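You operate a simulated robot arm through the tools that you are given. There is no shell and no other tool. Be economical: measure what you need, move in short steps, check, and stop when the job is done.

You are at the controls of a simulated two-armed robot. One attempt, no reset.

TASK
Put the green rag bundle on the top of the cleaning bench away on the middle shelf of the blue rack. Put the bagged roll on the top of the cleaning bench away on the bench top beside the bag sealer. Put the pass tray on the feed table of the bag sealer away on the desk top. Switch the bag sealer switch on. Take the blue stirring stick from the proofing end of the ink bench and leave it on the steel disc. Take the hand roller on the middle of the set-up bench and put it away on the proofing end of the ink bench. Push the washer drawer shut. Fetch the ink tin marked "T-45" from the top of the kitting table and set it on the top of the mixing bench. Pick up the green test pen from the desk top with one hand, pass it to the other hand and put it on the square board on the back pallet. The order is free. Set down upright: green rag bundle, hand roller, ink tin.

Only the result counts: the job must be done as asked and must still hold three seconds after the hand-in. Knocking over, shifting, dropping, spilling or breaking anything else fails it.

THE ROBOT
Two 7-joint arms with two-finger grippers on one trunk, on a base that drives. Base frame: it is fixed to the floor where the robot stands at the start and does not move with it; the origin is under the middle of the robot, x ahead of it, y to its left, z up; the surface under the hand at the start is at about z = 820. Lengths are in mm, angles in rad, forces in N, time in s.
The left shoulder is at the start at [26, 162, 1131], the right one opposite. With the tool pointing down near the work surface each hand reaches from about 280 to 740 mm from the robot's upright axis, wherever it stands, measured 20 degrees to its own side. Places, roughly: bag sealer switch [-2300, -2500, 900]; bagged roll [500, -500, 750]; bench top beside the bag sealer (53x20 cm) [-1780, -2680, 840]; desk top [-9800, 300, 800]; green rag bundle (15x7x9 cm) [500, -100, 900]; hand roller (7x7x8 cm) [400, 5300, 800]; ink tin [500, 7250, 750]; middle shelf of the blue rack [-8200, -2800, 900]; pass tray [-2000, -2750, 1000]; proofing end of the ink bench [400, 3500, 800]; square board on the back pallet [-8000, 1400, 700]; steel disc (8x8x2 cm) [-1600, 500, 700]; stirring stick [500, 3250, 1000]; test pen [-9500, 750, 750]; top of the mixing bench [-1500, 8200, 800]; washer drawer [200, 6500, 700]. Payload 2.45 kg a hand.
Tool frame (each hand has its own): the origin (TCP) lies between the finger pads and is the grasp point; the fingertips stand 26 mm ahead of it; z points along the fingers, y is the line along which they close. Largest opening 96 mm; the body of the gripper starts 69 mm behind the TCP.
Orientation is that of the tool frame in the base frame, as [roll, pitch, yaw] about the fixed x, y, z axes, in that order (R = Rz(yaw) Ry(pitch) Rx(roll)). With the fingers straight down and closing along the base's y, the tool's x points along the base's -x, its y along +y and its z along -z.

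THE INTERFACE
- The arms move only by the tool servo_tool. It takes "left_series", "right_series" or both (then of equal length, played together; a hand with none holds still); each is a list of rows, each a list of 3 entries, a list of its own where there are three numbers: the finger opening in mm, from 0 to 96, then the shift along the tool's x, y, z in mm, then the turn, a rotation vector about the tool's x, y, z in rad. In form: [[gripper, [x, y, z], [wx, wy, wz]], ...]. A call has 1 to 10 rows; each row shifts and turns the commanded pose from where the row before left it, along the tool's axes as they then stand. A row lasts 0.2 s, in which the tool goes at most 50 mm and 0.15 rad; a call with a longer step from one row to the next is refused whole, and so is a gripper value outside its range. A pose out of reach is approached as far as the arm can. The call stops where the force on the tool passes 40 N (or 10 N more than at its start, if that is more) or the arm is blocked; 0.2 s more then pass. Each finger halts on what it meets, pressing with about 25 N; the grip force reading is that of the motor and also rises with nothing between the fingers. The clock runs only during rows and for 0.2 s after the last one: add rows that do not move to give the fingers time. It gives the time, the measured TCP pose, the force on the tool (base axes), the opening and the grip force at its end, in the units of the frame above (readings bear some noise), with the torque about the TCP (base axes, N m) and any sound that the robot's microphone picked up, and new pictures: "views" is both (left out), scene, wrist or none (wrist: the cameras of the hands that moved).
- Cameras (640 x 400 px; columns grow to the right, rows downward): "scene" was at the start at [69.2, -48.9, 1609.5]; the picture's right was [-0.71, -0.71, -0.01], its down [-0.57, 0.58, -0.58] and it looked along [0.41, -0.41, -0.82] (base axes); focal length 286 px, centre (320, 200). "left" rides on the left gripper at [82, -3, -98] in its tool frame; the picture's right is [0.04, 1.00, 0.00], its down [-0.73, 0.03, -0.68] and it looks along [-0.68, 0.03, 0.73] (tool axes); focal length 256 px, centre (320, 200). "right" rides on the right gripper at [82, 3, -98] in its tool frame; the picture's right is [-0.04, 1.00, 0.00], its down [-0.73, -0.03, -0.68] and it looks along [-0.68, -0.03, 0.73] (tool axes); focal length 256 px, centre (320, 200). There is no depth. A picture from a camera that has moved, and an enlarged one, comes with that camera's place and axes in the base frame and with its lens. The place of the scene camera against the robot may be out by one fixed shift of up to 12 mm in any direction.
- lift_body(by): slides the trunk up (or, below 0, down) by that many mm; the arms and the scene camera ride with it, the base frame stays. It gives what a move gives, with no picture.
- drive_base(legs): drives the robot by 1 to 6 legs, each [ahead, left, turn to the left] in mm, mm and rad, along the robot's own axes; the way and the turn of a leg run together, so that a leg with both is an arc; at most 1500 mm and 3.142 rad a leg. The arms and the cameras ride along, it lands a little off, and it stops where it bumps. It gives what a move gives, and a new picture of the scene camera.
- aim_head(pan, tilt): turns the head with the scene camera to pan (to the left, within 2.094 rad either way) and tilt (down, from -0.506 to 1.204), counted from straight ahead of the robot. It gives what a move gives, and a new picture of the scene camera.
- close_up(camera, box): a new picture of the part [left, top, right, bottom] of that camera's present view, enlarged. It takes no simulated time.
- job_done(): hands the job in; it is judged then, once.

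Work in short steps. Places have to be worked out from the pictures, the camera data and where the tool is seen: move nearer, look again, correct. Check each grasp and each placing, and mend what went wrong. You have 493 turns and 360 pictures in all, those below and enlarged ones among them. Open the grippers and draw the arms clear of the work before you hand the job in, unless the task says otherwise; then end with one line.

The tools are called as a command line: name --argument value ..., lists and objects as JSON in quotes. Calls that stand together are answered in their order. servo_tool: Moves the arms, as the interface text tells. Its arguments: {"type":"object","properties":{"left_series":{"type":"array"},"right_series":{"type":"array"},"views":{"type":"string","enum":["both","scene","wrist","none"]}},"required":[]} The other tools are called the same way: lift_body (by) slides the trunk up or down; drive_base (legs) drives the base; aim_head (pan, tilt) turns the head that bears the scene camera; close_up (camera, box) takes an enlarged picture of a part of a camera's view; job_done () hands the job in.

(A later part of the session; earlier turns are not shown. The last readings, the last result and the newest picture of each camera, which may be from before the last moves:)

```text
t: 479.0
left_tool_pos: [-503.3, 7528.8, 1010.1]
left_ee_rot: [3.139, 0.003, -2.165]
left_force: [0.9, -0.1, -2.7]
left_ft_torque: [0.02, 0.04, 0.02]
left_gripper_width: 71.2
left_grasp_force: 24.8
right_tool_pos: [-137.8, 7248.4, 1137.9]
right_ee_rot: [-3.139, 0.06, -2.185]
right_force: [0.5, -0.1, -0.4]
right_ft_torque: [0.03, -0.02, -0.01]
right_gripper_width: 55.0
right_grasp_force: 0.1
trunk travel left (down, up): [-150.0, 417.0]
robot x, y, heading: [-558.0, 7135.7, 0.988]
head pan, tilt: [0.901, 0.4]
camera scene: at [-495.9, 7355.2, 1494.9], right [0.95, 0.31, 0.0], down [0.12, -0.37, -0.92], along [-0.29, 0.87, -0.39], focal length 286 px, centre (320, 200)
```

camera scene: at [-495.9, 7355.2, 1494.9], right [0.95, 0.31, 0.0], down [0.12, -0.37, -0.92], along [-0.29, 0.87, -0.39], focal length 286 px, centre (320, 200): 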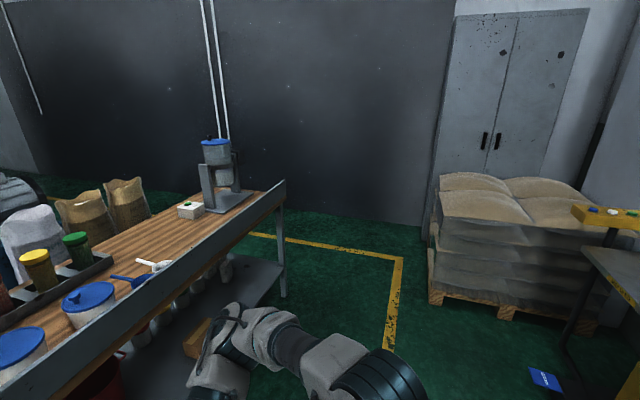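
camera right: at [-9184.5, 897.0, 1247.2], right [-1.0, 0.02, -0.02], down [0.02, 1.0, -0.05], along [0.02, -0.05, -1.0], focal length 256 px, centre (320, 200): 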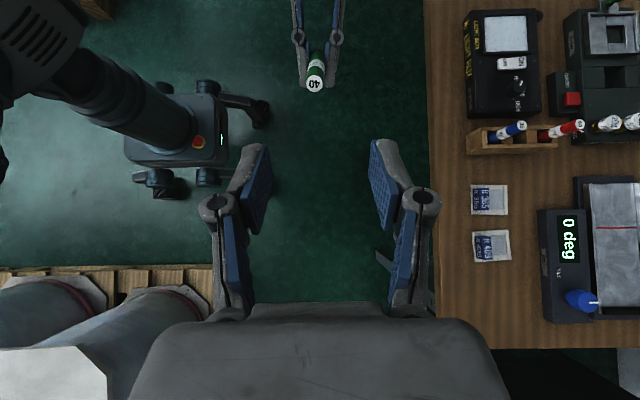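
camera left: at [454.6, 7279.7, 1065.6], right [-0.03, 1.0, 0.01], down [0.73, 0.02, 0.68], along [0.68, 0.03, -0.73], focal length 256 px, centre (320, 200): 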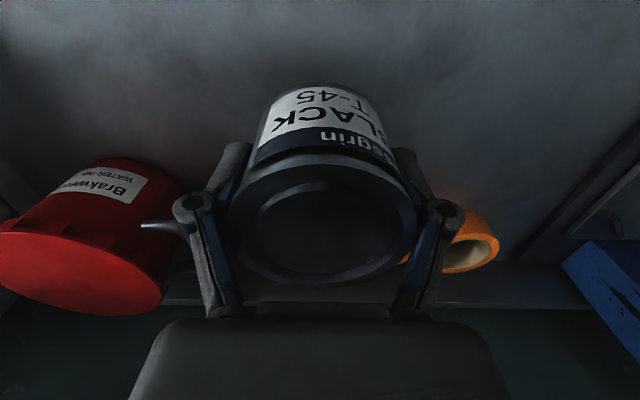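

The mixing bench has a raised panel on this side but free wood around [−1450,8240]. Drive to y ≈ 8340 in the open aisle, then turn to face it.

drive_base --legs '[[1000, 660, 0], [0, 0, 1.08], [0, 0, 1.08]]'

aim_head --pan 0.1 --tilt 0.6

```text
t: 490.5
left_tool_pos: [-924.9, 8145.5, 1010.3]
left_ee_rot: [3.135, 0.007, 0.017]
left_force: [-0.4, -0.1, -2.6]
left_ft_torque: [0.01, 0.03, 0.02]
left_gripper_width: 71.3
left_grasp_force: 24.8
right_tool_pos: [-905.4, 8604.0, 1138.2]
right_ee_rot: [-3.141, 0.062, -0.004]
right_force: [0.8, -0.4, 0.3]
right_ft_torque: [0.0, -0.02, 0.0]
right_gripper_width: 54.7
right_grasp_force: 0.0
trunk travel left (down, up): [-150.0, 417.0]
robot x, y, heading: [-569.1, 8326.2, -3.112]
head pan, tilt: [0.901, 0.4]
camera scene: at [-778.5, 8248.3, 1495.0], right [-0.8, 0.6, 0.0], down [0.24, 0.31, -0.92], along [-0.55, -0.74, -0.39], focal length 286 px, centre (320, 200)
```

scene: 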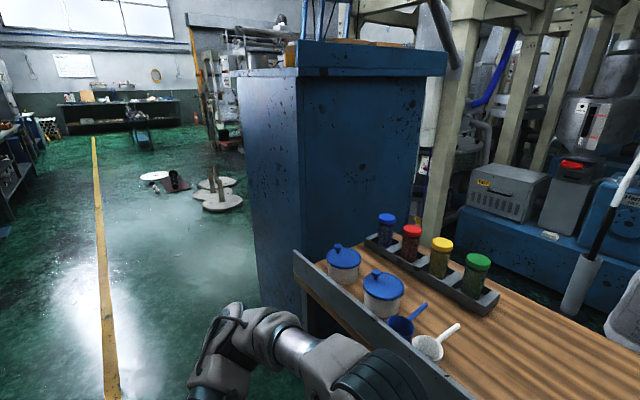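

```text
t: 491.7
left_tool_pos: [-923.0, 8144.8, 1012.0]
left_ee_rot: [3.139, 0.005, 0.017]
left_force: [0.5, 0.0, -3.2]
left_ft_torque: [-0.02, 0.01, 0.03]
left_gripper_width: 71.7
left_grasp_force: 25.0
right_tool_pos: [-900.6, 8604.2, 1140.1]
right_ee_rot: [-3.141, 0.063, -0.003]
right_force: [0.6, -0.1, -0.5]
right_ft_torque: [-0.01, -0.02, 0.0]
right_gripper_width: 55.0
right_grasp_force: 0.0
trunk travel left (down, up): [-150.0, 417.0]
robot x, y, heading: [-572.1, 8323.8, -3.114]
head pan, tilt: [0.099, 0.6]
camera scene: at [-810.6, 8310.7, 1476.6], right [-0.13, 0.99, 0.0], down [0.56, 0.07, -0.82], along [-0.82, -0.11, -0.57], focal length 286 px, centre (320, 200)
```

scene: 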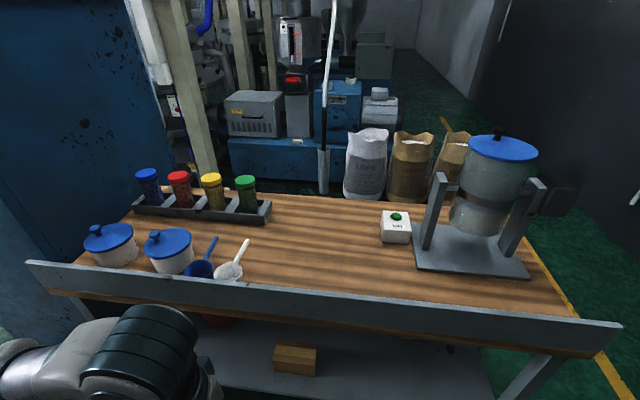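

Free wood around [−1490,8215]; splash panel near x ≈ −1295. Drive 320 mm ahead with the tin at z ≈ 1010.

drive_base --legs '[[320, 0, -0.028]]'

```text
t: 493.8
left_tool_pos: [-1251.3, 8152.1, 1011.5]
left_ee_rot: [3.138, 0.007, -0.014]
left_force: [-0.3, 0.4, -3.1]
left_ft_torque: [-0.02, -0.04, 0.03]
left_gripper_width: 71.3
left_grasp_force: 25.3
right_tool_pos: [-1215.3, 8610.1, 1139.4]
right_ee_rot: [-3.139, 0.064, -0.036]
right_force: [0.1, -0.5, 0.0]
right_ft_torque: [0.05, -0.03, 0.01]
right_gripper_width: 55.5
right_grasp_force: 0.1
trunk travel left (down, up): [-150.0, 417.0]
robot x, y, heading: [-891.8, 8320.1, 3.136]
head pan, tilt: [0.099, 0.6]
camera scene: at [-1134.3, 8314.7, 1476.6], right [-0.1, 1.0, 0.0], down [0.57, 0.05, -0.82], along [-0.82, -0.08, -0.57], focal length 286 px, centre (320, 200)
```

scene: 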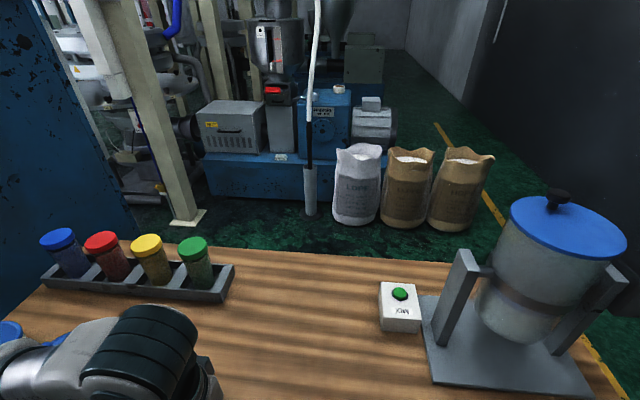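

Move the tin over the free spot and lower.

servo_tool --left_series '[[40, [-38, -11, 0], [0, 0, 0]], [40, [-38, -11, 0], [0, 0, 0]], [40, [-38, -11, 0], [0, 0, 0]], [40, [-38, -10, 0], [0, 0, 0]], [40, [-38, -10, 0], [0, 0, 0]], [40, [-38, -10, 0], [0, 0, 0]], [40, [0, 0, 25], [0, 0, 0]], [40, [0, 0, 30], [0, 0, 0]], [40, [0, 0, 25], [0, 0, 0]], [40, [0, 0, 0], [0, 0, 0]]]' --views "both"

```text
t: 496.0
left_tool_pos: [-1476.9, 8220.1, 934.0]
left_ee_rot: [3.137, 0.012, -0.013]
left_force: [0.4, 0.8, -3.5]
left_ft_torque: [0.0, -0.01, -0.03]
left_gripper_width: 71.3
left_grasp_force: 24.8
right_tool_pos: [-1212.5, 8611.0, 1141.1]
right_ee_rot: [-3.139, 0.067, -0.035]
right_force: [-0.2, 0.8, -0.1]
right_ft_torque: [0.0, 0.0, -0.01]
right_gripper_width: 55.1
right_grasp_force: 0.0
trunk travel left (down, up): [-150.0, 417.0]
robot x, y, heading: [-893.9, 8321.1, 3.138]
head pan, tilt: [0.099, 0.6]
camera scene: at [-1134.9, 8315.8, 1476.5], right [-0.1, 1.0, 0.0], down [0.57, 0.05, -0.82], along [-0.82, -0.08, -0.57], focal length 286 px, centre (320, 200)
camera left: at [-1392.7, 8223.6, 1032.1], right [0.03, -1.0, 0.0], down [-0.73, -0.02, 0.69], along [-0.69, -0.02, -0.73], focal length 256 px, centre (320, 200)
```

scene: 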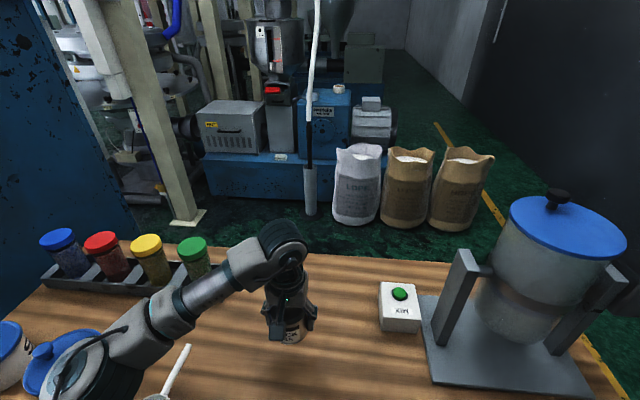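
left: 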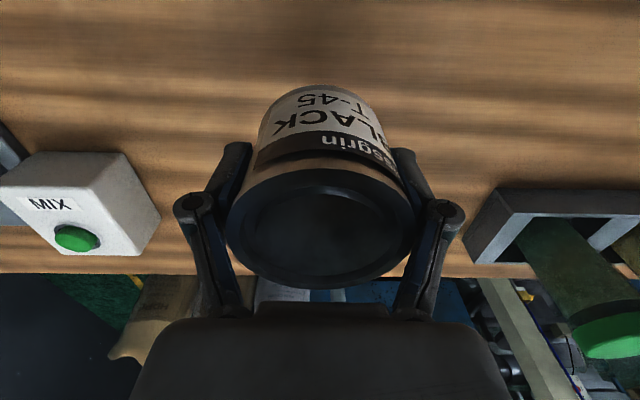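

The left elbow is close to the lidded pots, so I raise the trunk by 150 mm to lift the elbow before lowering the tin.

lift_body --by 150

servo_tool --left_series '[[40, [0, 0, 30], [0, 0, 0]], [40, [0, 0, 30], [0, 0, 0]], [40, [0, 0, 30], [0, 0, 0]], [40, [0, 0, 30], [0, 0, 0]], [40, [0, 0, 30], [0, 0, 0]], [40, [0, 0, 20], [0, 0, 0]], [40, [0, 0, 0], [0, 0, 0]]]' --views "both"

```text
t: 497.8
left_tool_pos: [-1476.1, 8218.1, 1083.6]
left_ee_rot: [3.136, 0.01, -0.014]
left_force: [-1.1, -0.2, -3.7]
left_ft_torque: [0.01, 0.02, -0.03]
left_gripper_width: 71.0
left_grasp_force: 25.2
right_tool_pos: [-1213.2, 8610.8, 1290.1]
right_ee_rot: [-3.141, 0.065, -0.034]
right_force: [0.7, 0.2, 0.0]
right_ft_torque: [0.01, -0.02, 0.01]
right_gripper_width: 54.9
right_grasp_force: 0.2
trunk travel left (down, up): [-300.0, 267.0]
robot x, y, heading: [-895.8, 8323.5, 3.135]
head pan, tilt: [0.099, 0.6]
```

```text
t: 499.4
left_tool_pos: [-1478.8, 8217.9, 915.0]
left_ee_rot: [3.137, 0.012, -0.014]
left_force: [0.2, 0.8, -2.9]
left_ft_torque: [-0.01, 0.02, -0.01]
left_gripper_width: 71.3
left_grasp_force: 25.0
right_tool_pos: [-1213.7, 8611.4, 1290.0]
right_ee_rot: [-3.139, 0.067, -0.033]
right_force: [0.7, 0.7, 0.2]
right_ft_torque: [0.0, 0.01, -0.01]
right_gripper_width: 55.1
right_grasp_force: 0.2
trunk travel left (down, up): [-300.0, 267.0]
robot x, y, heading: [-895.0, 8319.4, 3.134]
head pan, tilt: [0.099, 0.6]
camera scene: at [-1012.1, 8315.3, 1637.4], right [-0.1, 1.0, 0.0], down [0.57, 0.05, -0.82], along [-0.82, -0.08, -0.57], focal length 286 px, centre (320, 200)
camera left: at [-1394.1, 8221.2, 1011.9], right [0.03, -1.0, 0.0], down [-0.73, -0.02, 0.69], along [-0.69, -0.02, -0.73], focal length 256 px, centre (320, 200)
```

scene: 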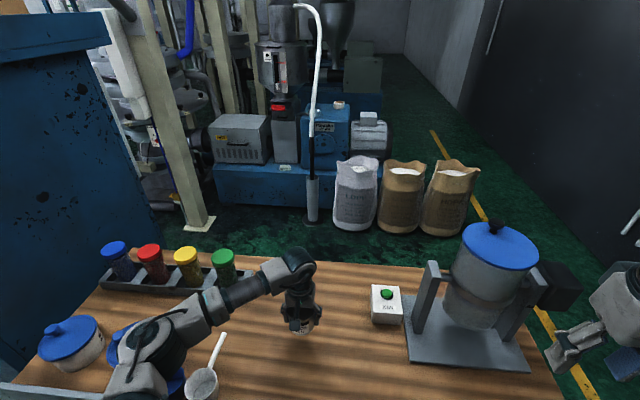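
left: 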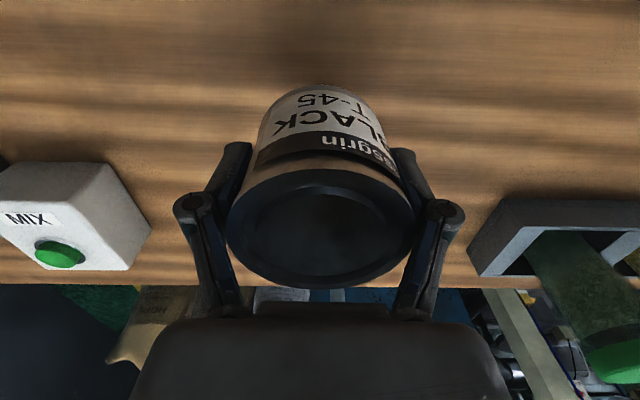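

Elbow is now well above the pots. Creep down to contact.

servo_tool --left_series '[[40, [0, 0, 20], [0, 0, 0]], [40, [0, 0, 15], [0, 0, 0]], [40, [0, 0, 6], [0, 0, 0]], [40, [0, 0, 5], [0, 0, 0]], [40, [0, 0, 5], [0, 0, 0]], [40, [0, 0, 4], [0, 0, 0]], [40, [0, 0, 4], [0, 0, 0]], [40, [0, 0, 4], [0, 0, 0]], [40, [0, 0, 4], [0, 0, 0]], [40, [0, 0, 4], [0, 0, 0]]]' --views "none"

```text
t: 501.6
left_tool_pos: [-1478.7, 8217.1, 843.4]
left_ee_rot: [3.138, 0.012, -0.013]
left_force: [-0.1, 0.3, -3.7]
left_ft_torque: [-0.03, -0.01, 0.0]
left_gripper_width: 71.3
left_grasp_force: 25.1
right_tool_pos: [-1213.4, 8612.0, 1291.0]
right_ee_rot: [-3.14, 0.067, -0.036]
right_force: [-0.1, -0.4, 0.2]
right_ft_torque: [-0.03, -0.01, 0.02]
right_gripper_width: 54.9
right_grasp_force: 0.1
trunk travel left (down, up): [-300.0, 267.0]
robot x, y, heading: [-891.7, 8320.3, 3.135]
head pan, tilt: [0.099, 0.6]
```

servo_tool --left_series '[[40, [0, 0, 4], [0, 0, 0]], [40, [0, 0, 4], [0, 0, 0]], [40, [0, 0, 4], [0, 0, 0]], [40, [0, 0, 4], [0, 0, 0]], [40, [0, 0, 4], [0, 0, 0]], [40, [0, 0, 4], [0, 0, 0]], [40, [0, 0, 4], [0, 0, 0]], [40, [0, 0, 4], [0, 0, 0]], [40, [0, 0, 4], [0, 0, 0]]]' --views "wrist"

```text
t: 502.8
left_tool_pos: [-1480.0, 8218.0, 831.8]
left_ee_rot: [-3.142, 0.023, -0.012]
left_force: [6.2, -2.1, 24.4]
left_ft_torque: [-0.36, -0.43, 0.09]
left_gripper_width: 71.4
left_grasp_force: 24.8
right_tool_pos: [-1210.1, 8611.2, 1290.9]
right_ee_rot: [-3.141, 0.068, -0.035]
right_force: [-0.8, -0.3, -0.7]
right_ft_torque: [0.02, 0.0, 0.02]
right_gripper_width: 54.9
right_grasp_force: 0.1
trunk travel left (down, up): [-300.0, 267.0]
robot x, y, heading: [-894.4, 8322.4, 3.14]
head pan, tilt: [0.099, 0.6]
stopped in row 6 (left hand): the force on the tool passed its limit at 43 N (the readings are from after the stop); the commanded pose is now the measured one
camera left: at [-1395.5, 8220.3, 929.4], right [0.03, -1.0, 0.0], down [-0.72, -0.02, 0.7], along [-0.7, -0.02, -0.72], focal length 256 px, centre (320, 200)
```

left: 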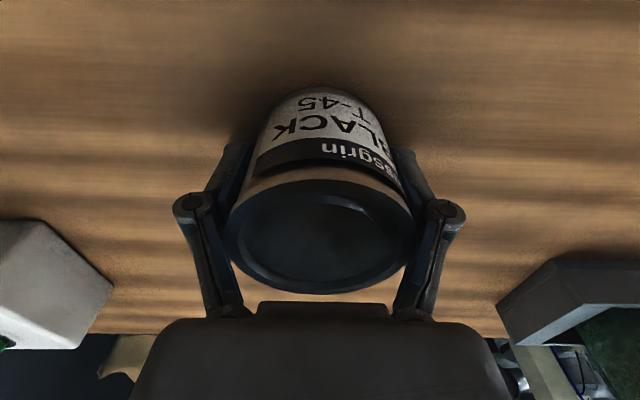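

The tin touches the bench. Open and lift the hand straight up.

servo_tool --left_series '[[76, [0, 0, 0], [0, 0, 0]], [84, [0, 0, 0], [0, 0, 0]], [92, [0, 0, 0], [0, 0, 0]], [92, [0, 0, -15], [0, 0, 0]], [92, [0, 0, -30], [0, 0, 0]], [92, [0, 0, -40], [0, 0, 0]], [92, [0, 0, -45], [0, 0, 0]], [92, [0, 0, -45], [0, 0, 0]], [92, [0, 0, -45], [0, 0, 0]], [92, [0, 0, -40], [0, 0, 0]]]' --views "both"

```text
t: 505.0
left_tool_pos: [-1474.9, 8218.0, 1092.4]
left_ee_rot: [3.139, 0.021, -0.011]
left_force: [-0.3, 0.6, 0.2]
left_ft_torque: [0.01, 0.03, 0.04]
left_gripper_width: 92.2
left_grasp_force: 0.1
right_tool_pos: [-1209.6, 8612.3, 1291.8]
right_ee_rot: [3.14, 0.069, -0.034]
right_force: [0.7, -0.1, 0.6]
right_ft_torque: [0.0, 0.03, -0.02]
right_gripper_width: 54.9
right_grasp_force: 0.0
trunk travel left (down, up): [-300.0, 267.0]
robot x, y, heading: [-894.8, 8319.2, 3.136]
head pan, tilt: [0.099, 0.6]
camera scene: at [-1010.5, 8316.1, 1637.6], right [-0.1, 1.0, 0.0], down [0.56, 0.05, -0.82], along [-0.82, -0.08, -0.57], focal length 286 px, centre (320, 200)
camera left: at [-1390.3, 8220.8, 1188.4], right [0.03, -1.0, 0.0], down [-0.72, -0.02, 0.69], along [-0.69, -0.02, -0.72], focal length 256 px, centre (320, 200)
```

scene: 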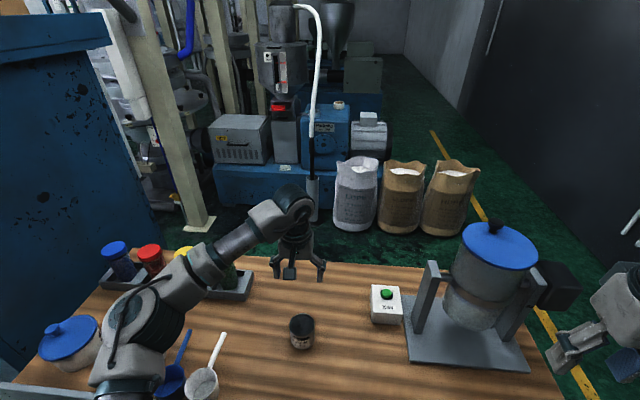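
left: 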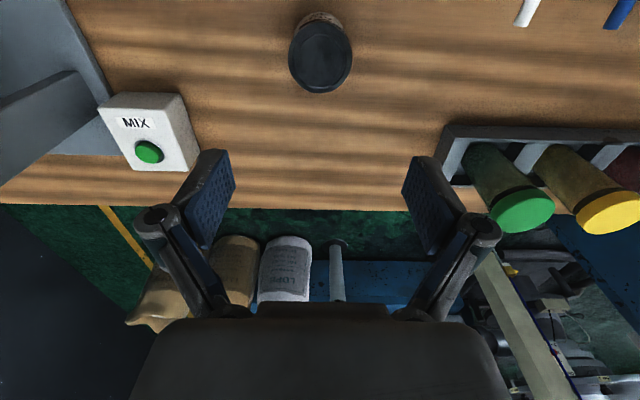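

The tin stands upright on the mixing bench. Retract, back off, and lower the trunk again.

servo_tool --left_series '[[92, [40, 0, 0], [0, 0, 0]], [92, [40, 0, 0], [0, 0, 0]], [92, [40, 0, 0], [0, 0, 0]], [92, [40, 0, 0], [0, 0, 0]], [60, [40, 0, 0], [0, 0, 0]], [60, [30, 0, 0], [0, 0, 0]]]' --views "none"

drive_base --legs '[[-320, 0, 0]]'

lift_body --by -130

drive_base --legs '[[0, 0, 0.785], [0, 0, 0.785], [1500, 0, 0], [1350, 0, 0]]'

```text
t: 506.4
left_tool_pos: [-1243.3, 8214.7, 1084.1]
left_ee_rot: [3.139, 0.021, -0.014]
left_force: [0.2, -0.3, 0.5]
left_ft_torque: [0.02, 0.03, -0.03]
left_gripper_width: 59.8
left_grasp_force: 0.0
right_tool_pos: [-1211.5, 8610.9, 1291.7]
right_ee_rot: [3.142, 0.068, -0.034]
right_force: [0.6, 0.3, -0.5]
right_ft_torque: [0.01, -0.02, -0.01]
right_gripper_width: 54.9
right_grasp_force: 0.1
trunk travel left (down, up): [-300.0, 267.0]
robot x, y, heading: [-894.4, 8321.5, 3.139]
head pan, tilt: [0.099, 0.6]
```

```text
t: 508.6
left_tool_pos: [-923.6, 8212.9, 1083.8]
left_ee_rot: [3.139, 0.019, -0.009]
left_force: [0.3, 0.0, -0.2]
left_ft_torque: [-0.02, -0.01, -0.01]
left_gripper_width: 60.2
left_grasp_force: 0.1
right_tool_pos: [-890.7, 8608.8, 1292.5]
right_ee_rot: [-3.139, 0.067, -0.033]
right_force: [0.1, 0.1, 0.4]
right_ft_torque: [0.0, -0.02, -0.03]
right_gripper_width: 55.1
right_grasp_force: 0.1
trunk travel left (down, up): [-300.0, 267.0]
robot x, y, heading: [-570.0, 8317.4, -3.14]
head pan, tilt: [0.099, 0.6]
camera scene: at [-690.8, 8313.8, 1637.3], right [-0.1, 0.99, 0.0], down [0.57, 0.06, -0.82], along [-0.82, -0.08, -0.57], focal length 286 px, centre (320, 200)
```

scene: 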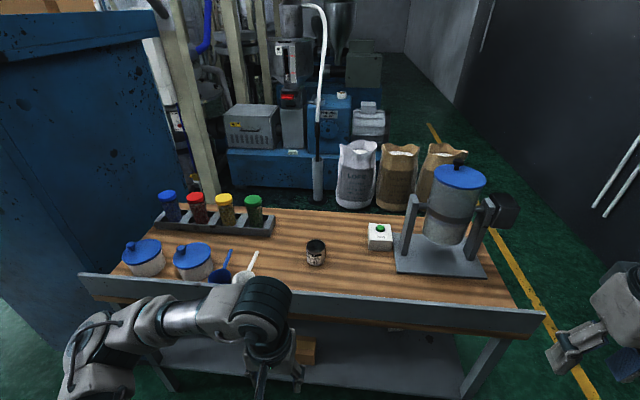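

```text
t: 510.1
left_tool_pos: [-919.5, 8213.5, 955.4]
left_ee_rot: [3.139, 0.025, -0.009]
left_force: [0.5, 0.4, 0.9]
left_ft_torque: [0.0, 0.0, 0.03]
left_gripper_width: 59.8
left_grasp_force: 0.0
right_tool_pos: [-886.6, 8609.4, 1163.4]
right_ee_rot: [-3.141, 0.072, -0.031]
right_force: [0.4, 0.2, 0.6]
right_ft_torque: [-0.02, -0.01, 0.01]
right_gripper_width: 54.9
right_grasp_force: 0.0
trunk travel left (down, up): [-170.0, 397.0]
robot x, y, heading: [-571.2, 8322.3, -3.14]
head pan, tilt: [0.099, 0.6]
```

```text
t: 528.1
left_tool_pos: [-473.5, 5100.6, 956.0]
left_ee_rot: [3.14, 0.023, 1.565]
left_force: [0.6, -0.2, 0.4]
left_ft_torque: [0.01, 0.05, 0.0]
left_gripper_width: 60.0
left_grasp_force: 0.0
right_tool_pos: [-869.6, 5132.5, 1162.2]
right_ee_rot: [-3.139, 0.071, 1.541]
right_force: [-0.1, -0.7, -0.2]
right_ft_torque: [-0.01, -0.01, -0.01]
right_gripper_width: 55.0
right_grasp_force: 0.1
trunk travel left (down, up): [-170.0, 397.0]
robot x, y, heading: [-584.2, 5447.1, -1.571]
head pan, tilt: [0.099, 0.6]
camera scene: at [-569.1, 5226.2, 1499.8], right [-0.99, -0.1, 0.0], down [-0.06, 0.57, -0.82], along [0.08, -0.82, -0.57], focal length 286 px, centre (320, 200)
```

scene: 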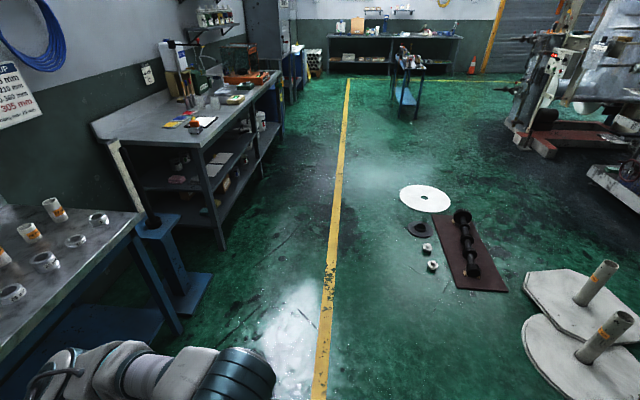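

Turn left to face the set-up bench and look for the hand roller.

drive_base --legs '[[0, 0, 0.785], [0, 0, 0.786]]'

aim_head --pan 0.0 --tilt 0.6

```text
t: 532.7
left_tool_pos: [-240.2, 5563.0, 956.5]
left_ee_rot: [3.138, 0.027, -3.126]
left_force: [1.1, -0.5, 0.2]
left_ft_torque: [0.01, -0.02, -0.01]
left_gripper_width: 59.9
left_grasp_force: 0.0
right_tool_pos: [-263.8, 5167.0, 1162.6]
right_ee_rot: [-3.141, 0.073, 3.132]
right_force: [0.6, 0.0, -0.3]
right_ft_torque: [-0.01, 0.02, 0.02]
right_gripper_width: 55.2
right_grasp_force: 0.0
trunk travel left (down, up): [-170.0, 397.0]
robot x, y, heading: [-577.3, 5445.7, 0.024]
head pan, tilt: [0.099, 0.6]
camera scene: at [-354.1, 5462.0, 1499.8], right [0.12, -0.99, 0.0], down [-0.56, -0.07, -0.82], along [0.82, 0.1, -0.57], focal length 286 px, centre (320, 200)
```

scene: 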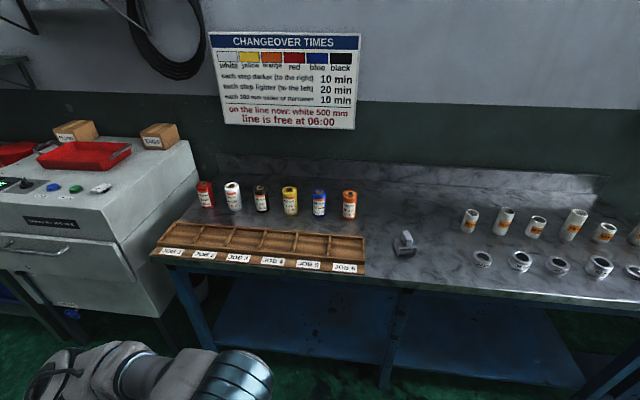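

```text
t: 533.4
left_tool_pos: [-243.2, 5563.6, 957.2]
left_ee_rot: [3.139, 0.028, -3.129]
left_force: [-0.4, 0.5, -0.2]
left_ft_torque: [0.01, 0.01, -0.02]
left_gripper_width: 60.2
left_grasp_force: 0.1
right_tool_pos: [-267.0, 5166.2, 1163.7]
right_ee_rot: [-3.141, 0.077, 3.133]
right_force: [0.2, -0.3, 0.2]
right_ft_torque: [0.03, 0.01, 0.01]
right_gripper_width: 55.2
right_grasp_force: 0.0
trunk travel left (down, up): [-170.0, 397.0]
robot x, y, heading: [-577.8, 5447.0, 0.031]
head pan, tilt: [0.0, 0.6]
camera scene: at [-353.7, 5453.6, 1499.8], right [0.02, -1.0, 0.0], down [-0.57, -0.01, -0.82], along [0.82, 0.02, -0.57], focal length 286 px, centre (320, 200)
```

scene: 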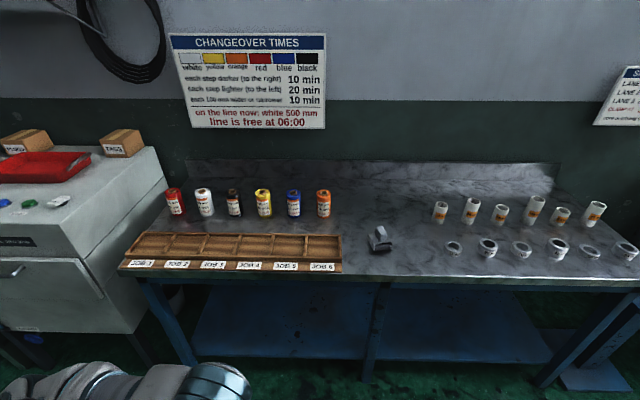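

close_up --camera "scene" --box '[330, 200, 450, 280]'

```text
5.00 times, centred on (390, 240) of scene
camera zoom: at [-353.7, 5453.6, 1499.8], right [0.02, -1.0, 0.0], down [-0.57, -0.01, -0.82], along [0.82, 0.02, -0.57], focal length 1431 px, centre (-30, 0)
```

zoom: 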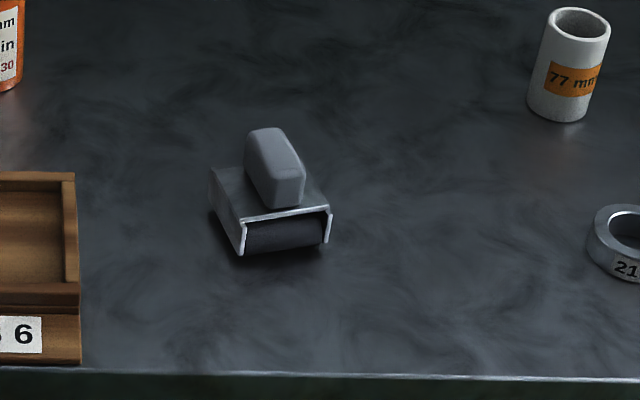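

The hand roller has a block handle (~30 mm thick) near [377,5266]. Drive ahead 460 mm so the right hand reaches it.

drive_base --legs '[[455, 0, -0.03]]'

servo_tool --right_series '[[60, [-40, 10, 20], [0, 0.07, 0]], [60, [-40, 10, 20], [0, 0, -0.11]], [60, [-40, 10, 20], [0, 0, -0.1]], [60, [-20, 0, 30], [0, 0, 0]], [60, [0, 0, 30], [0, 0, 0]], [60, [0, 0, 30], [0, 0, 0]], [60, [0, 0, 0], [0, 0, 0]], [60, [0, 0, 0], [0, 0, 0]]]' --views "both"

```text
t: 536.1
left_tool_pos: [203.3, 5564.3, 957.4]
left_ee_rot: [3.139, 0.028, 3.138]
left_force: [0.2, -0.3, 0.2]
left_ft_torque: [-0.01, -0.02, -0.01]
left_gripper_width: 59.9
left_grasp_force: 0.0
right_tool_pos: [170.9, 5168.5, 1164.1]
right_ee_rot: [-3.14, 0.079, 3.118]
right_force: [0.4, -0.1, 0.4]
right_ft_torque: [0.03, 0.01, 0.02]
right_gripper_width: 55.0
right_grasp_force: 0.0
trunk travel left (down, up): [-170.0, 397.0]
robot x, y, heading: [-139.5, 5456.7, 0.006]
head pan, tilt: [0.0, 0.6]
camera scene: at [89.5, 5456.3, 1499.8], right [0.01, -1.0, 0.0], down [-0.57, 0.0, -0.82], along [0.82, 0.01, -0.57], focal length 286 px, centre (320, 200)
```

scene: 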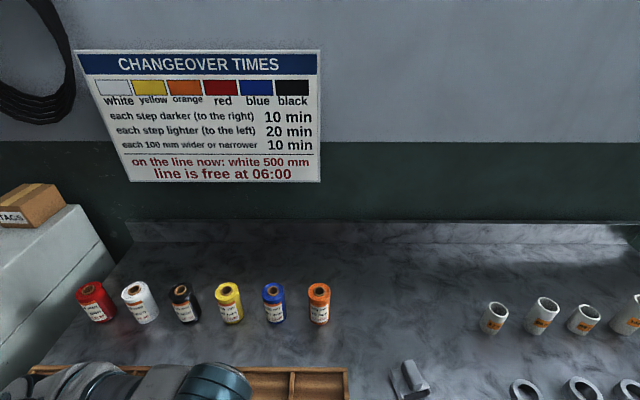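

```text
t: 537.9
left_tool_pos: [199.4, 5565.5, 958.0]
left_ee_rot: [3.14, 0.032, 3.139]
left_force: [-0.5, 0.3, 1.0]
left_ft_torque: [0.04, -0.01, 0.02]
left_gripper_width: 60.0
left_grasp_force: 0.0
right_tool_pos: [310.9, 5202.6, 1020.2]
right_ee_rot: [-3.139, 0.009, -2.957]
right_force: [-0.3, 0.4, 0.0]
right_ft_torque: [0.0, -0.04, -0.01]
right_gripper_width: 60.0
right_grasp_force: 0.0
trunk travel left (down, up): [-170.0, 397.0]
robot x, y, heading: [-138.9, 5452.0, 0.003]
head pan, tilt: [0.0, 0.6]
camera scene: at [90.6, 5456.5, 1499.6], right [0.01, -1.0, 0.0], down [-0.57, 0.0, -0.82], along [0.82, 0.01, -0.57], focal length 286 px, centre (320, 200)
camera right: at [228.4, 5190.9, 1118.2], right [-0.14, 0.99, 0.0], down [0.72, 0.11, 0.69], along [0.68, 0.1, -0.73], focal length 256 px, centre (320, 200)
```

scene: 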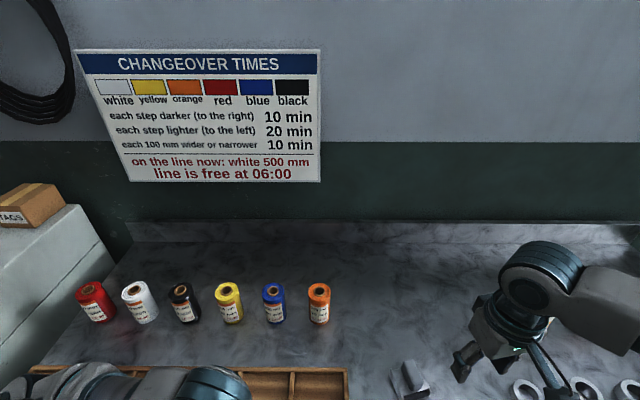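
right: 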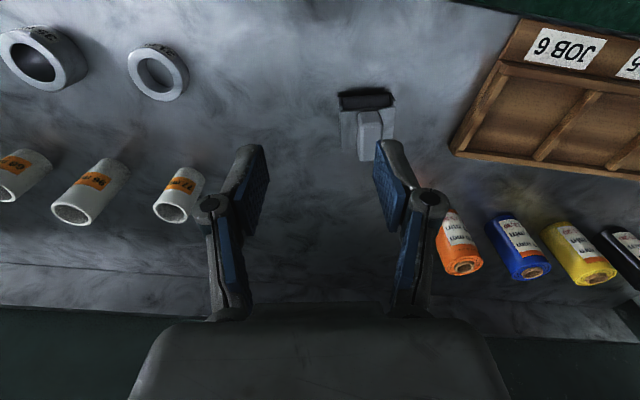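

The hand's yaw matches the roller. Move over its handle (≈[365,5266]) and lower to z ≈ 930.

servo_tool --right_series '[[60, [-21, 17, 5], [0, 0, 0]], [60, [-22, 17, 5], [0, 0, 0]], [60, [-22, 18, 5], [0, 0, 0]], [60, [0, 0, 25], [0, 0, 0]], [60, [0, 0, 25], [0, 0, 0]], [60, [0, 0, 20], [0, 0, 0]], [60, [0, 0, 0], [0, 0, 0]]]' --views "wrist"

```text
t: 539.5
left_tool_pos: [200.8, 5565.4, 957.7]
left_ee_rot: [3.141, 0.035, 3.137]
left_force: [-0.1, 0.3, 0.2]
left_ft_torque: [-0.02, -0.03, -0.02]
left_gripper_width: 60.1
left_grasp_force: 0.2
right_tool_pos: [365.1, 5266.9, 935.2]
right_ee_rot: [-3.137, 0.008, -2.957]
right_force: [0.1, -0.6, 0.6]
right_ft_torque: [-0.03, 0.02, 0.02]
right_gripper_width: 59.7
right_grasp_force: 0.0
trunk travel left (down, up): [-170.0, 397.0]
robot x, y, heading: [-138.2, 5454.5, 0.005]
head pan, tilt: [0.0, 0.6]
camera right: at [282.8, 5255.2, 1033.6], right [-0.14, 0.99, 0.0], down [0.72, 0.11, 0.69], along [0.68, 0.1, -0.73], focal length 256 px, centre (320, 200)
```

right: 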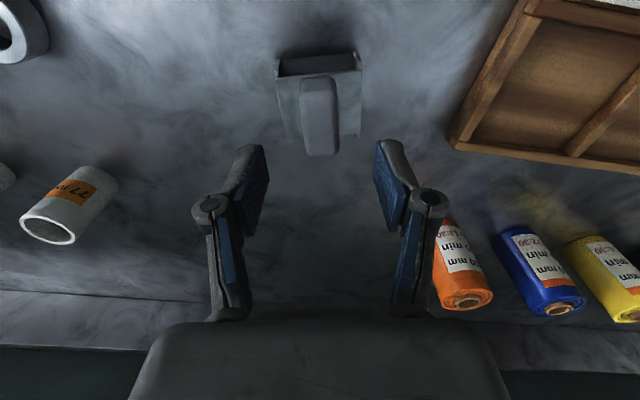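

Handle top center measured at [364,5267,857]; the hand is right above. Descend and grip.

servo_tool --right_series '[[60, [0, 0, 25], [0, 0, 0]], [60, [0, 0, 25], [0, 0, 0]], [60, [0, 0, 20], [0, 0, 0]], [60, [0, 0, 12], [0, 0, 0]], [60, [0, 0, 0], [0, 0, 0]]]' --views "wrist"

```text
t: 540.7
left_tool_pos: [198.0, 5566.4, 960.3]
left_ee_rot: [3.141, 0.034, 3.138]
left_force: [-0.9, 0.3, 0.1]
left_ft_torque: [0.0, 0.0, -0.02]
left_gripper_width: 59.8
left_grasp_force: 0.0
right_tool_pos: [366.5, 5266.8, 857.2]
right_ee_rot: [-3.139, 0.017, -2.956]
right_force: [6.5, -0.5, 23.9]
right_ft_torque: [-0.17, 0.01, 0.05]
right_gripper_width: 64.9
right_grasp_force: 10.4
trunk travel left (down, up): [-170.0, 397.0]
robot x, y, heading: [-137.7, 5449.2, 0.011]
head pan, tilt: [0.0, 0.6]
camera right: at [282.4, 5255.9, 954.8], right [-0.14, 0.99, 0.0], down [0.71, 0.11, 0.69], along [0.68, 0.1, -0.72], focal length 256 px, centre (320, 200)
```

right: 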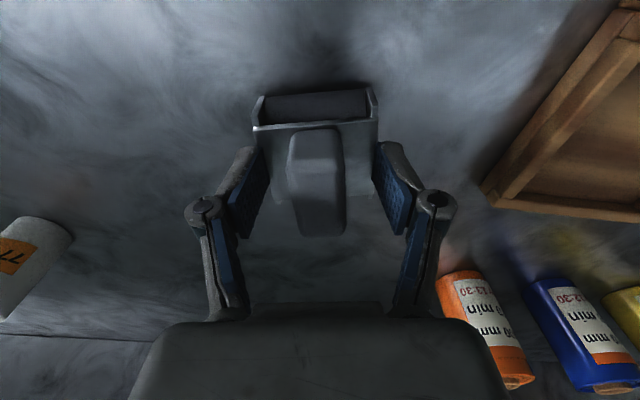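

The fingertips touch the frame's top plate. Raise 4 mm and close on the handle.

servo_tool --right_series '[[60, [0, 0, -6], [0, 0, 0]], [45, [0, 0, 0], [0, 0, 0]], [30, [0, 0, 0], [0, 0, 0]], [10, [0, 0, 0], [0, 0, 0]], [10, [0, 0, 0], [0, 0, 0]]]' --views "none"

servo_tool --right_series '[[10, [0, 0, -5], [0, 0, 0]], [10, [0, 0, -10], [0, 0, 0]], [10, [0, 0, -20], [0, 0, 0]], [10, [0, 0, -25], [0, 0, 0]], [10, [0, 0, -30], [0, 0, 0]], [10, [0, 0, -30], [0, 0, 0]]]' --views "wrist"

```text
t: 541.9
left_tool_pos: [198.0, 5567.0, 959.9]
left_ee_rot: [3.141, 0.036, 3.138]
left_force: [0.5, 0.4, 1.2]
left_ft_torque: [0.04, -0.03, 0.01]
left_gripper_width: 59.8
left_grasp_force: 0.1
right_tool_pos: [365.1, 5267.4, 864.0]
right_ee_rot: [-3.138, 0.014, -2.957]
right_force: [1.4, 2.8, 36.3]
right_ft_torque: [0.41, 0.5, -0.04]
right_gripper_width: 27.9
right_grasp_force: 25.2
trunk travel left (down, up): [-170.0, 397.0]
robot x, y, heading: [-141.9, 5451.2, 0.009]
head pan, tilt: [0.0, 0.6]
```

```text
t: 543.3
left_tool_pos: [200.7, 5565.9, 957.5]
left_ee_rot: [3.14, 0.033, 3.138]
left_force: [0.1, -0.1, 1.1]
left_ft_torque: [0.02, -0.02, 0.0]
left_gripper_width: 60.0
left_grasp_force: 0.0
right_tool_pos: [363.4, 5267.5, 979.6]
right_ee_rot: [-3.137, 0.008, -2.956]
right_force: [0.7, 0.3, -1.9]
right_ft_torque: [-0.02, -0.01, -0.03]
right_gripper_width: 25.6
right_grasp_force: 25.0
trunk travel left (down, up): [-170.0, 397.0]
robot x, y, heading: [-137.1, 5453.4, 0.009]
head pan, tilt: [0.0, 0.6]
camera right: at [280.8, 5255.5, 1077.7], right [-0.14, 0.99, 0.0], down [0.72, 0.11, 0.69], along [0.68, 0.1, -0.73], focal length 256 px, centre (320, 200)
```

right: 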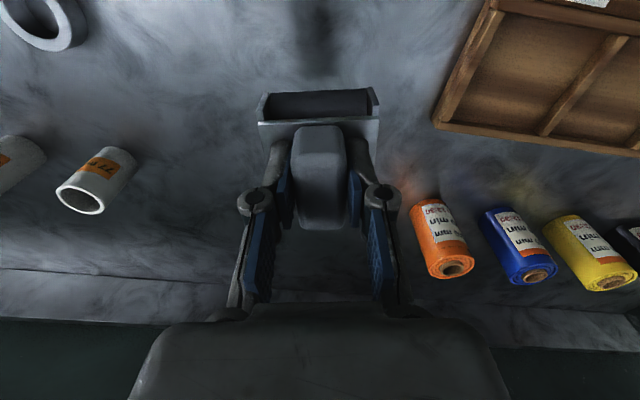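

The roller is held upright. Raise and retract, back off, and strafe right to the ink bench (y ≈ 3500).

servo_tool --right_series '[[10, [30, 0, -20], [0, 0, 0]], [10, [35, 0, -20], [0, 0, 0]], [10, [35, 0, -20], [0, 0, 0]], [10, [35, 0, 0], [0, 0, 0]], [10, [30, 0, 0], [0, 0, 0]]]' --views "none"

drive_base --legs '[[-430, 0, 0], [0, -1000, 0], [0, -950, 0]]'

aim_head --pan 0.0 --tilt 0.5

```text
t: 544.5
left_tool_pos: [200.2, 5565.2, 958.9]
left_ee_rot: [-3.141, 0.032, 3.136]
left_force: [-0.2, -1.3, -0.1]
left_ft_torque: [-0.02, -0.04, 0.0]
left_gripper_width: 60.3
left_grasp_force: 0.2
right_tool_pos: [200.2, 5237.5, 1037.4]
right_ee_rot: [-3.138, 0.009, -2.957]
right_force: [0.3, -0.6, -1.6]
right_ft_torque: [0.01, 0.0, 0.02]
right_gripper_width: 25.4
right_grasp_force: 25.3
trunk travel left (down, up): [-170.0, 397.0]
robot x, y, heading: [-139.4, 5453.7, 0.011]
head pan, tilt: [0.0, 0.6]
```

```text
t: 556.5
left_tool_pos: [-221.1, 3605.5, 957.9]
left_ee_rot: [3.138, 0.032, 3.139]
left_force: [0.1, -0.8, -0.6]
left_ft_torque: [0.01, -0.01, 0.02]
left_gripper_width: 59.8
left_grasp_force: 0.1
right_tool_pos: [-219.6, 3279.9, 1037.5]
right_ee_rot: [-3.14, 0.009, -2.958]
right_force: [0.0, -0.8, -0.7]
right_ft_torque: [0.05, 0.01, -0.02]
right_gripper_width: 25.7
right_grasp_force: 25.1
trunk travel left (down, up): [-170.0, 397.0]
robot x, y, heading: [-558.1, 3497.6, 0.009]
head pan, tilt: [0.0, 0.6]
camera scene: at [-331.7, 3497.3, 1499.7], right [0.01, -1.0, 0.0], down [-0.57, 0.0, -0.82], along [0.82, 0.01, -0.57], focal length 286 px, centre (320, 200)
```

scene: 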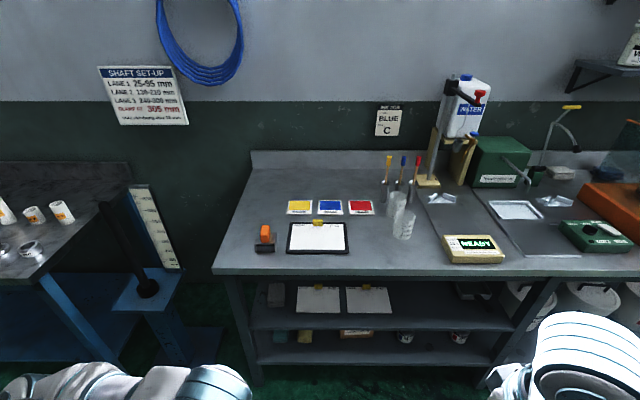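

```text
t: 557.1
left_tool_pos: [-224.5, 3607.2, 958.0]
left_ee_rot: [3.139, 0.035, 3.14]
left_force: [0.0, -0.6, -0.9]
left_ft_torque: [-0.02, 0.02, 0.0]
left_gripper_width: 59.8
left_grasp_force: 0.0
right_tool_pos: [-223.0, 3281.2, 1038.7]
right_ee_rot: [-3.136, 0.01, -2.954]
right_force: [0.2, -0.2, -0.7]
right_ft_torque: [0.02, 0.03, -0.03]
right_gripper_width: 25.7
right_grasp_force: 24.8
trunk travel left (down, up): [-170.0, 397.0]
robot x, y, heading: [-564.5, 3500.9, 0.007]
head pan, tilt: [0.0, 0.499]
camera scene: at [-329.1, 3501.1, 1508.7], right [0.01, -1.0, 0.0], down [-0.48, 0.0, -0.88], along [0.88, 0.01, -0.48], focal length 286 px, centre (320, 200)
```

scene: 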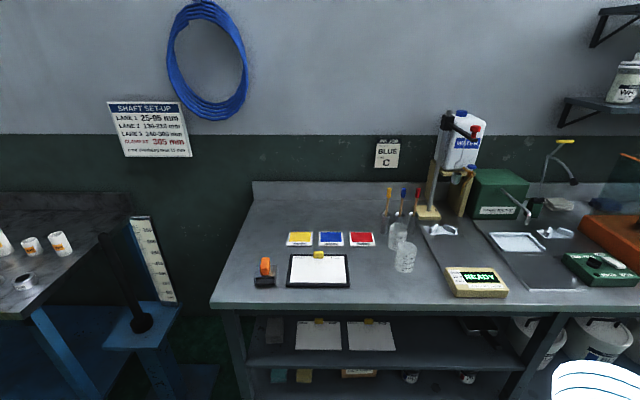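

The ink bench's proofing end is in view, with colored sticks standing in vials. Zoom in.

close_up --camera "scene" --box '[350, 170, 470, 290]'

close_up --camera "scene" --box '[210, 190, 430, 310]'

```text
3.33 times, centred on (410, 230) of scene
camera zoom: at [-329.1, 3501.1, 1508.7], right [0.01, -1.0, 0.0], down [-0.48, 0.0, -0.88], along [0.88, 0.01, -0.48], focal length 954 px, centre (20, 100)
```

zoom: 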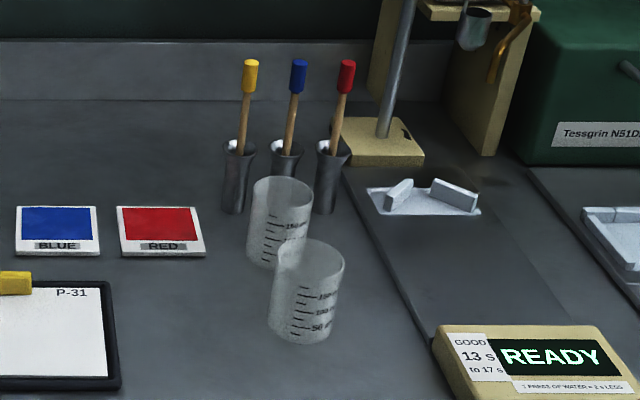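

```text
2.91 times, centred on (320, 250) of scene
camera zoom: at [-329.1, 3501.1, 1508.7], right [0.01, -1.0, 0.0], down [-0.48, 0.0, -0.88], along [0.88, 0.01, -0.48], focal length 832 px, centre (320, 54)
```

zoom: 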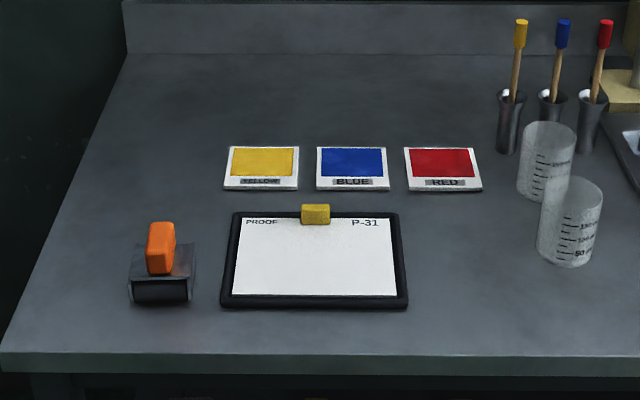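

Free spot for the roller: between clipboard and beakers, about [430,3345]. Drive ahead 495 mm.

drive_base --legs '[[495, 0, 0]]'

aim_head --pan -0.25 --tilt 0.8

```text
t: 560.0
left_tool_pos: [272.3, 3609.7, 959.6]
left_ee_rot: [3.138, 0.035, 3.138]
left_force: [-0.2, 0.3, 0.5]
left_ft_torque: [0.03, 0.0, -0.01]
left_gripper_width: 60.0
left_grasp_force: 0.1
right_tool_pos: [273.8, 3281.2, 1038.9]
right_ee_rot: [-3.139, 0.013, -2.956]
right_force: [0.6, -0.1, -1.0]
right_ft_torque: [0.01, 0.01, -0.02]
right_gripper_width: 25.4
right_grasp_force: 25.3
trunk travel left (down, up): [-170.0, 397.0]
robot x, y, heading: [-64.1, 3498.2, 0.007]
head pan, tilt: [0.0, 0.499]
camera scene: at [167.6, 3501.0, 1508.8], right [0.01, -1.0, 0.0], down [-0.48, 0.0, -0.88], along [0.88, 0.01, -0.48], focal length 286 px, centre (320, 200)
```

scene: 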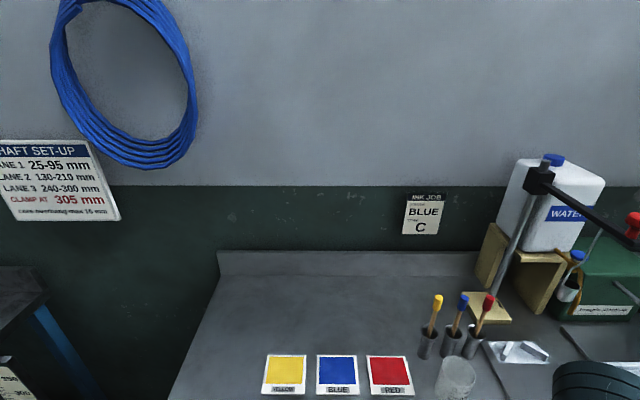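

```text
t: 560.9
left_tool_pos: [268.3, 3608.2, 960.0]
left_ee_rot: [3.14, 0.039, 3.137]
left_force: [-0.1, 0.4, -0.1]
left_ft_torque: [0.01, 0.0, -0.01]
left_gripper_width: 60.0
left_grasp_force: 0.0
right_tool_pos: [269.7, 3283.2, 1040.5]
right_ee_rot: [-3.139, 0.015, -2.956]
right_force: [0.3, 0.1, 0.1]
right_ft_torque: [-0.01, 0.03, -0.01]
right_gripper_width: 25.3
right_grasp_force: 25.0
trunk travel left (down, up): [-170.0, 397.0]
robot x, y, heading: [-63.2, 3503.0, 0.002]
head pan, tilt: [-0.25, 0.799]
camera scene: at [154.2, 3482.1, 1483.0], right [-0.24, -0.97, 0.0], down [-0.7, 0.17, -0.69], along [0.67, -0.17, -0.72], focal length 286 px, centre (320, 200)
```

scene: 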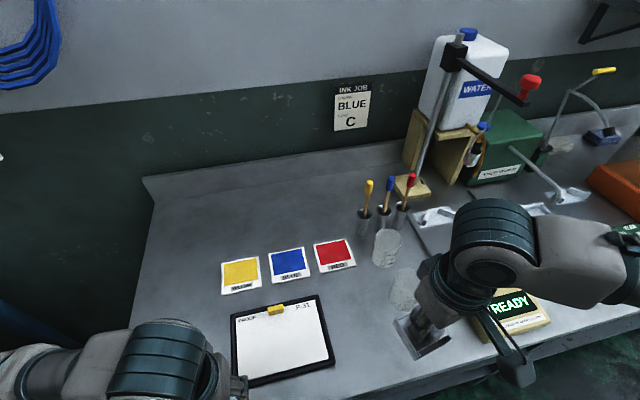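

The gap between clipboard (y 3401) and beakers (y 3240) suits a placement at [410,3322]. Move there and lower.

servo_tool --right_series '[[10, [-36, 3, 0], [0, 0, 0]], [10, [-36, 3, 0], [0, 0, 0]], [10, [-36, 3, 0], [0, 0, 0]], [10, [-37, 4, 0], [0, 0, 0]], [10, [0, 0, 30], [0, 0, 0]], [10, [0, 0, 30], [0, 0, 0]], [10, [0, 0, 30], [0, 0, 0]], [10, [0, 0, 20], [0, 0, 0]], [10, [0, 0, 0], [0, 0, 0]]]' --views "both"

```text
t: 562.9
left_tool_pos: [269.3, 3610.7, 960.2]
left_ee_rot: [3.141, 0.039, 3.139]
left_force: [-0.4, -0.4, -1.0]
left_ft_torque: [-0.05, 0.01, -0.02]
left_gripper_width: 60.0
left_grasp_force: 0.0
right_tool_pos: [411.0, 3322.3, 931.5]
right_ee_rot: [-3.138, 0.015, -2.955]
right_force: [-0.4, -0.7, -1.8]
right_ft_torque: [-0.03, -0.02, -0.01]
right_gripper_width: 25.5
right_grasp_force: 25.3
trunk travel left (down, up): [-170.0, 397.0]
robot x, y, heading: [-62.2, 3496.3, 0.007]
head pan, tilt: [-0.25, 0.799]
camera scene: at [155.6, 3482.5, 1482.7], right [-0.24, -0.97, 0.0], down [-0.7, 0.17, -0.69], along [0.67, -0.17, -0.72], focal length 286 px, centre (320, 200)
camera right: at [327.6, 3310.5, 1029.5], right [-0.14, 0.99, 0.0], down [0.72, 0.11, 0.69], along [0.68, 0.1, -0.72], focal length 256 px, centre (320, 200)
```

scene: 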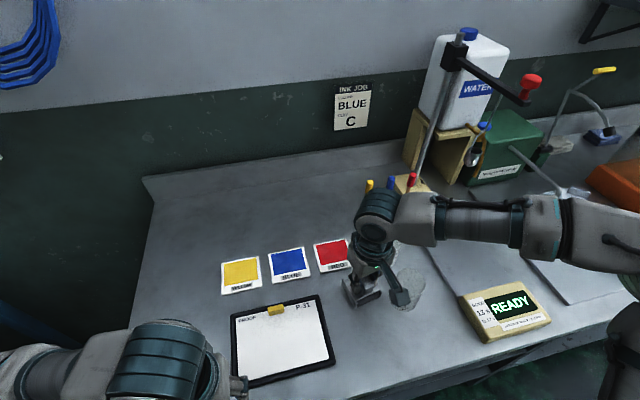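
right: 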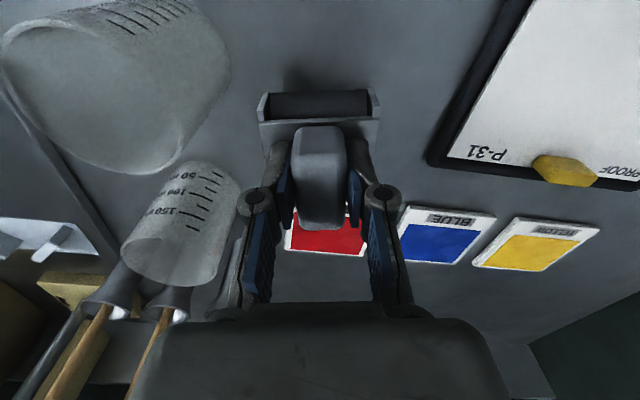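

Clearances fine. Shift 8 mm toward the clipboard and creep down.

servo_tool --right_series '[[10, [0, 8, 20], [0, 0, 0]], [10, [0, 0, 20], [0, 0, 0]], [10, [0, 0, 8], [0, 0, 0]], [10, [0, 0, 5], [0, 0, 0]], [10, [0, 0, 4], [0, 0, 0]], [10, [0, 0, 4], [0, 0, 0]], [10, [0, 0, 4], [0, 0, 0]], [10, [0, 0, 4], [0, 0, 0]], [10, [0, 0, 4], [0, 0, 0]], [10, [0, 0, 4], [0, 0, 0]]]' --views "wrist"

```text
t: 563.3
left_tool_pos: [263.4, 3610.3, 961.8]
left_ee_rot: [3.14, 0.042, 3.136]
left_force: [0.9, 0.0, 0.5]
left_ft_torque: [-0.01, -0.02, -0.04]
left_gripper_width: 60.1
left_grasp_force: 0.0
right_tool_pos: [406.8, 3328.7, 913.1]
right_ee_rot: [-3.134, 0.022, -2.957]
right_force: [0.8, -0.6, -0.8]
right_ft_torque: [0.03, 0.01, -0.03]
right_gripper_width: 25.5
right_grasp_force: 25.3
trunk travel left (down, up): [-170.0, 397.0]
robot x, y, heading: [-63.4, 3498.6, 0.004]
head pan, tilt: [-0.25, 0.799]
stopped in row 2 (right hand): the force on the tool passed its limit at 58 N (the readings are from after the stop); the commanded pose is now the measured one
camera right: at [322.9, 3317.1, 1010.4], right [-0.14, 0.99, -0.01], down [0.71, 0.11, 0.7], along [0.69, 0.1, -0.72], focal length 256 px, centre (320, 200)
```

right: 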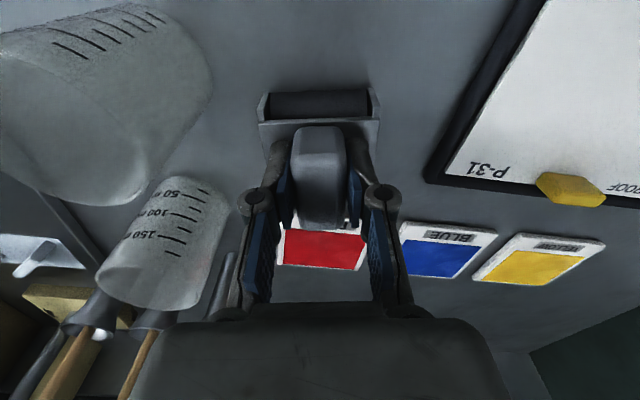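

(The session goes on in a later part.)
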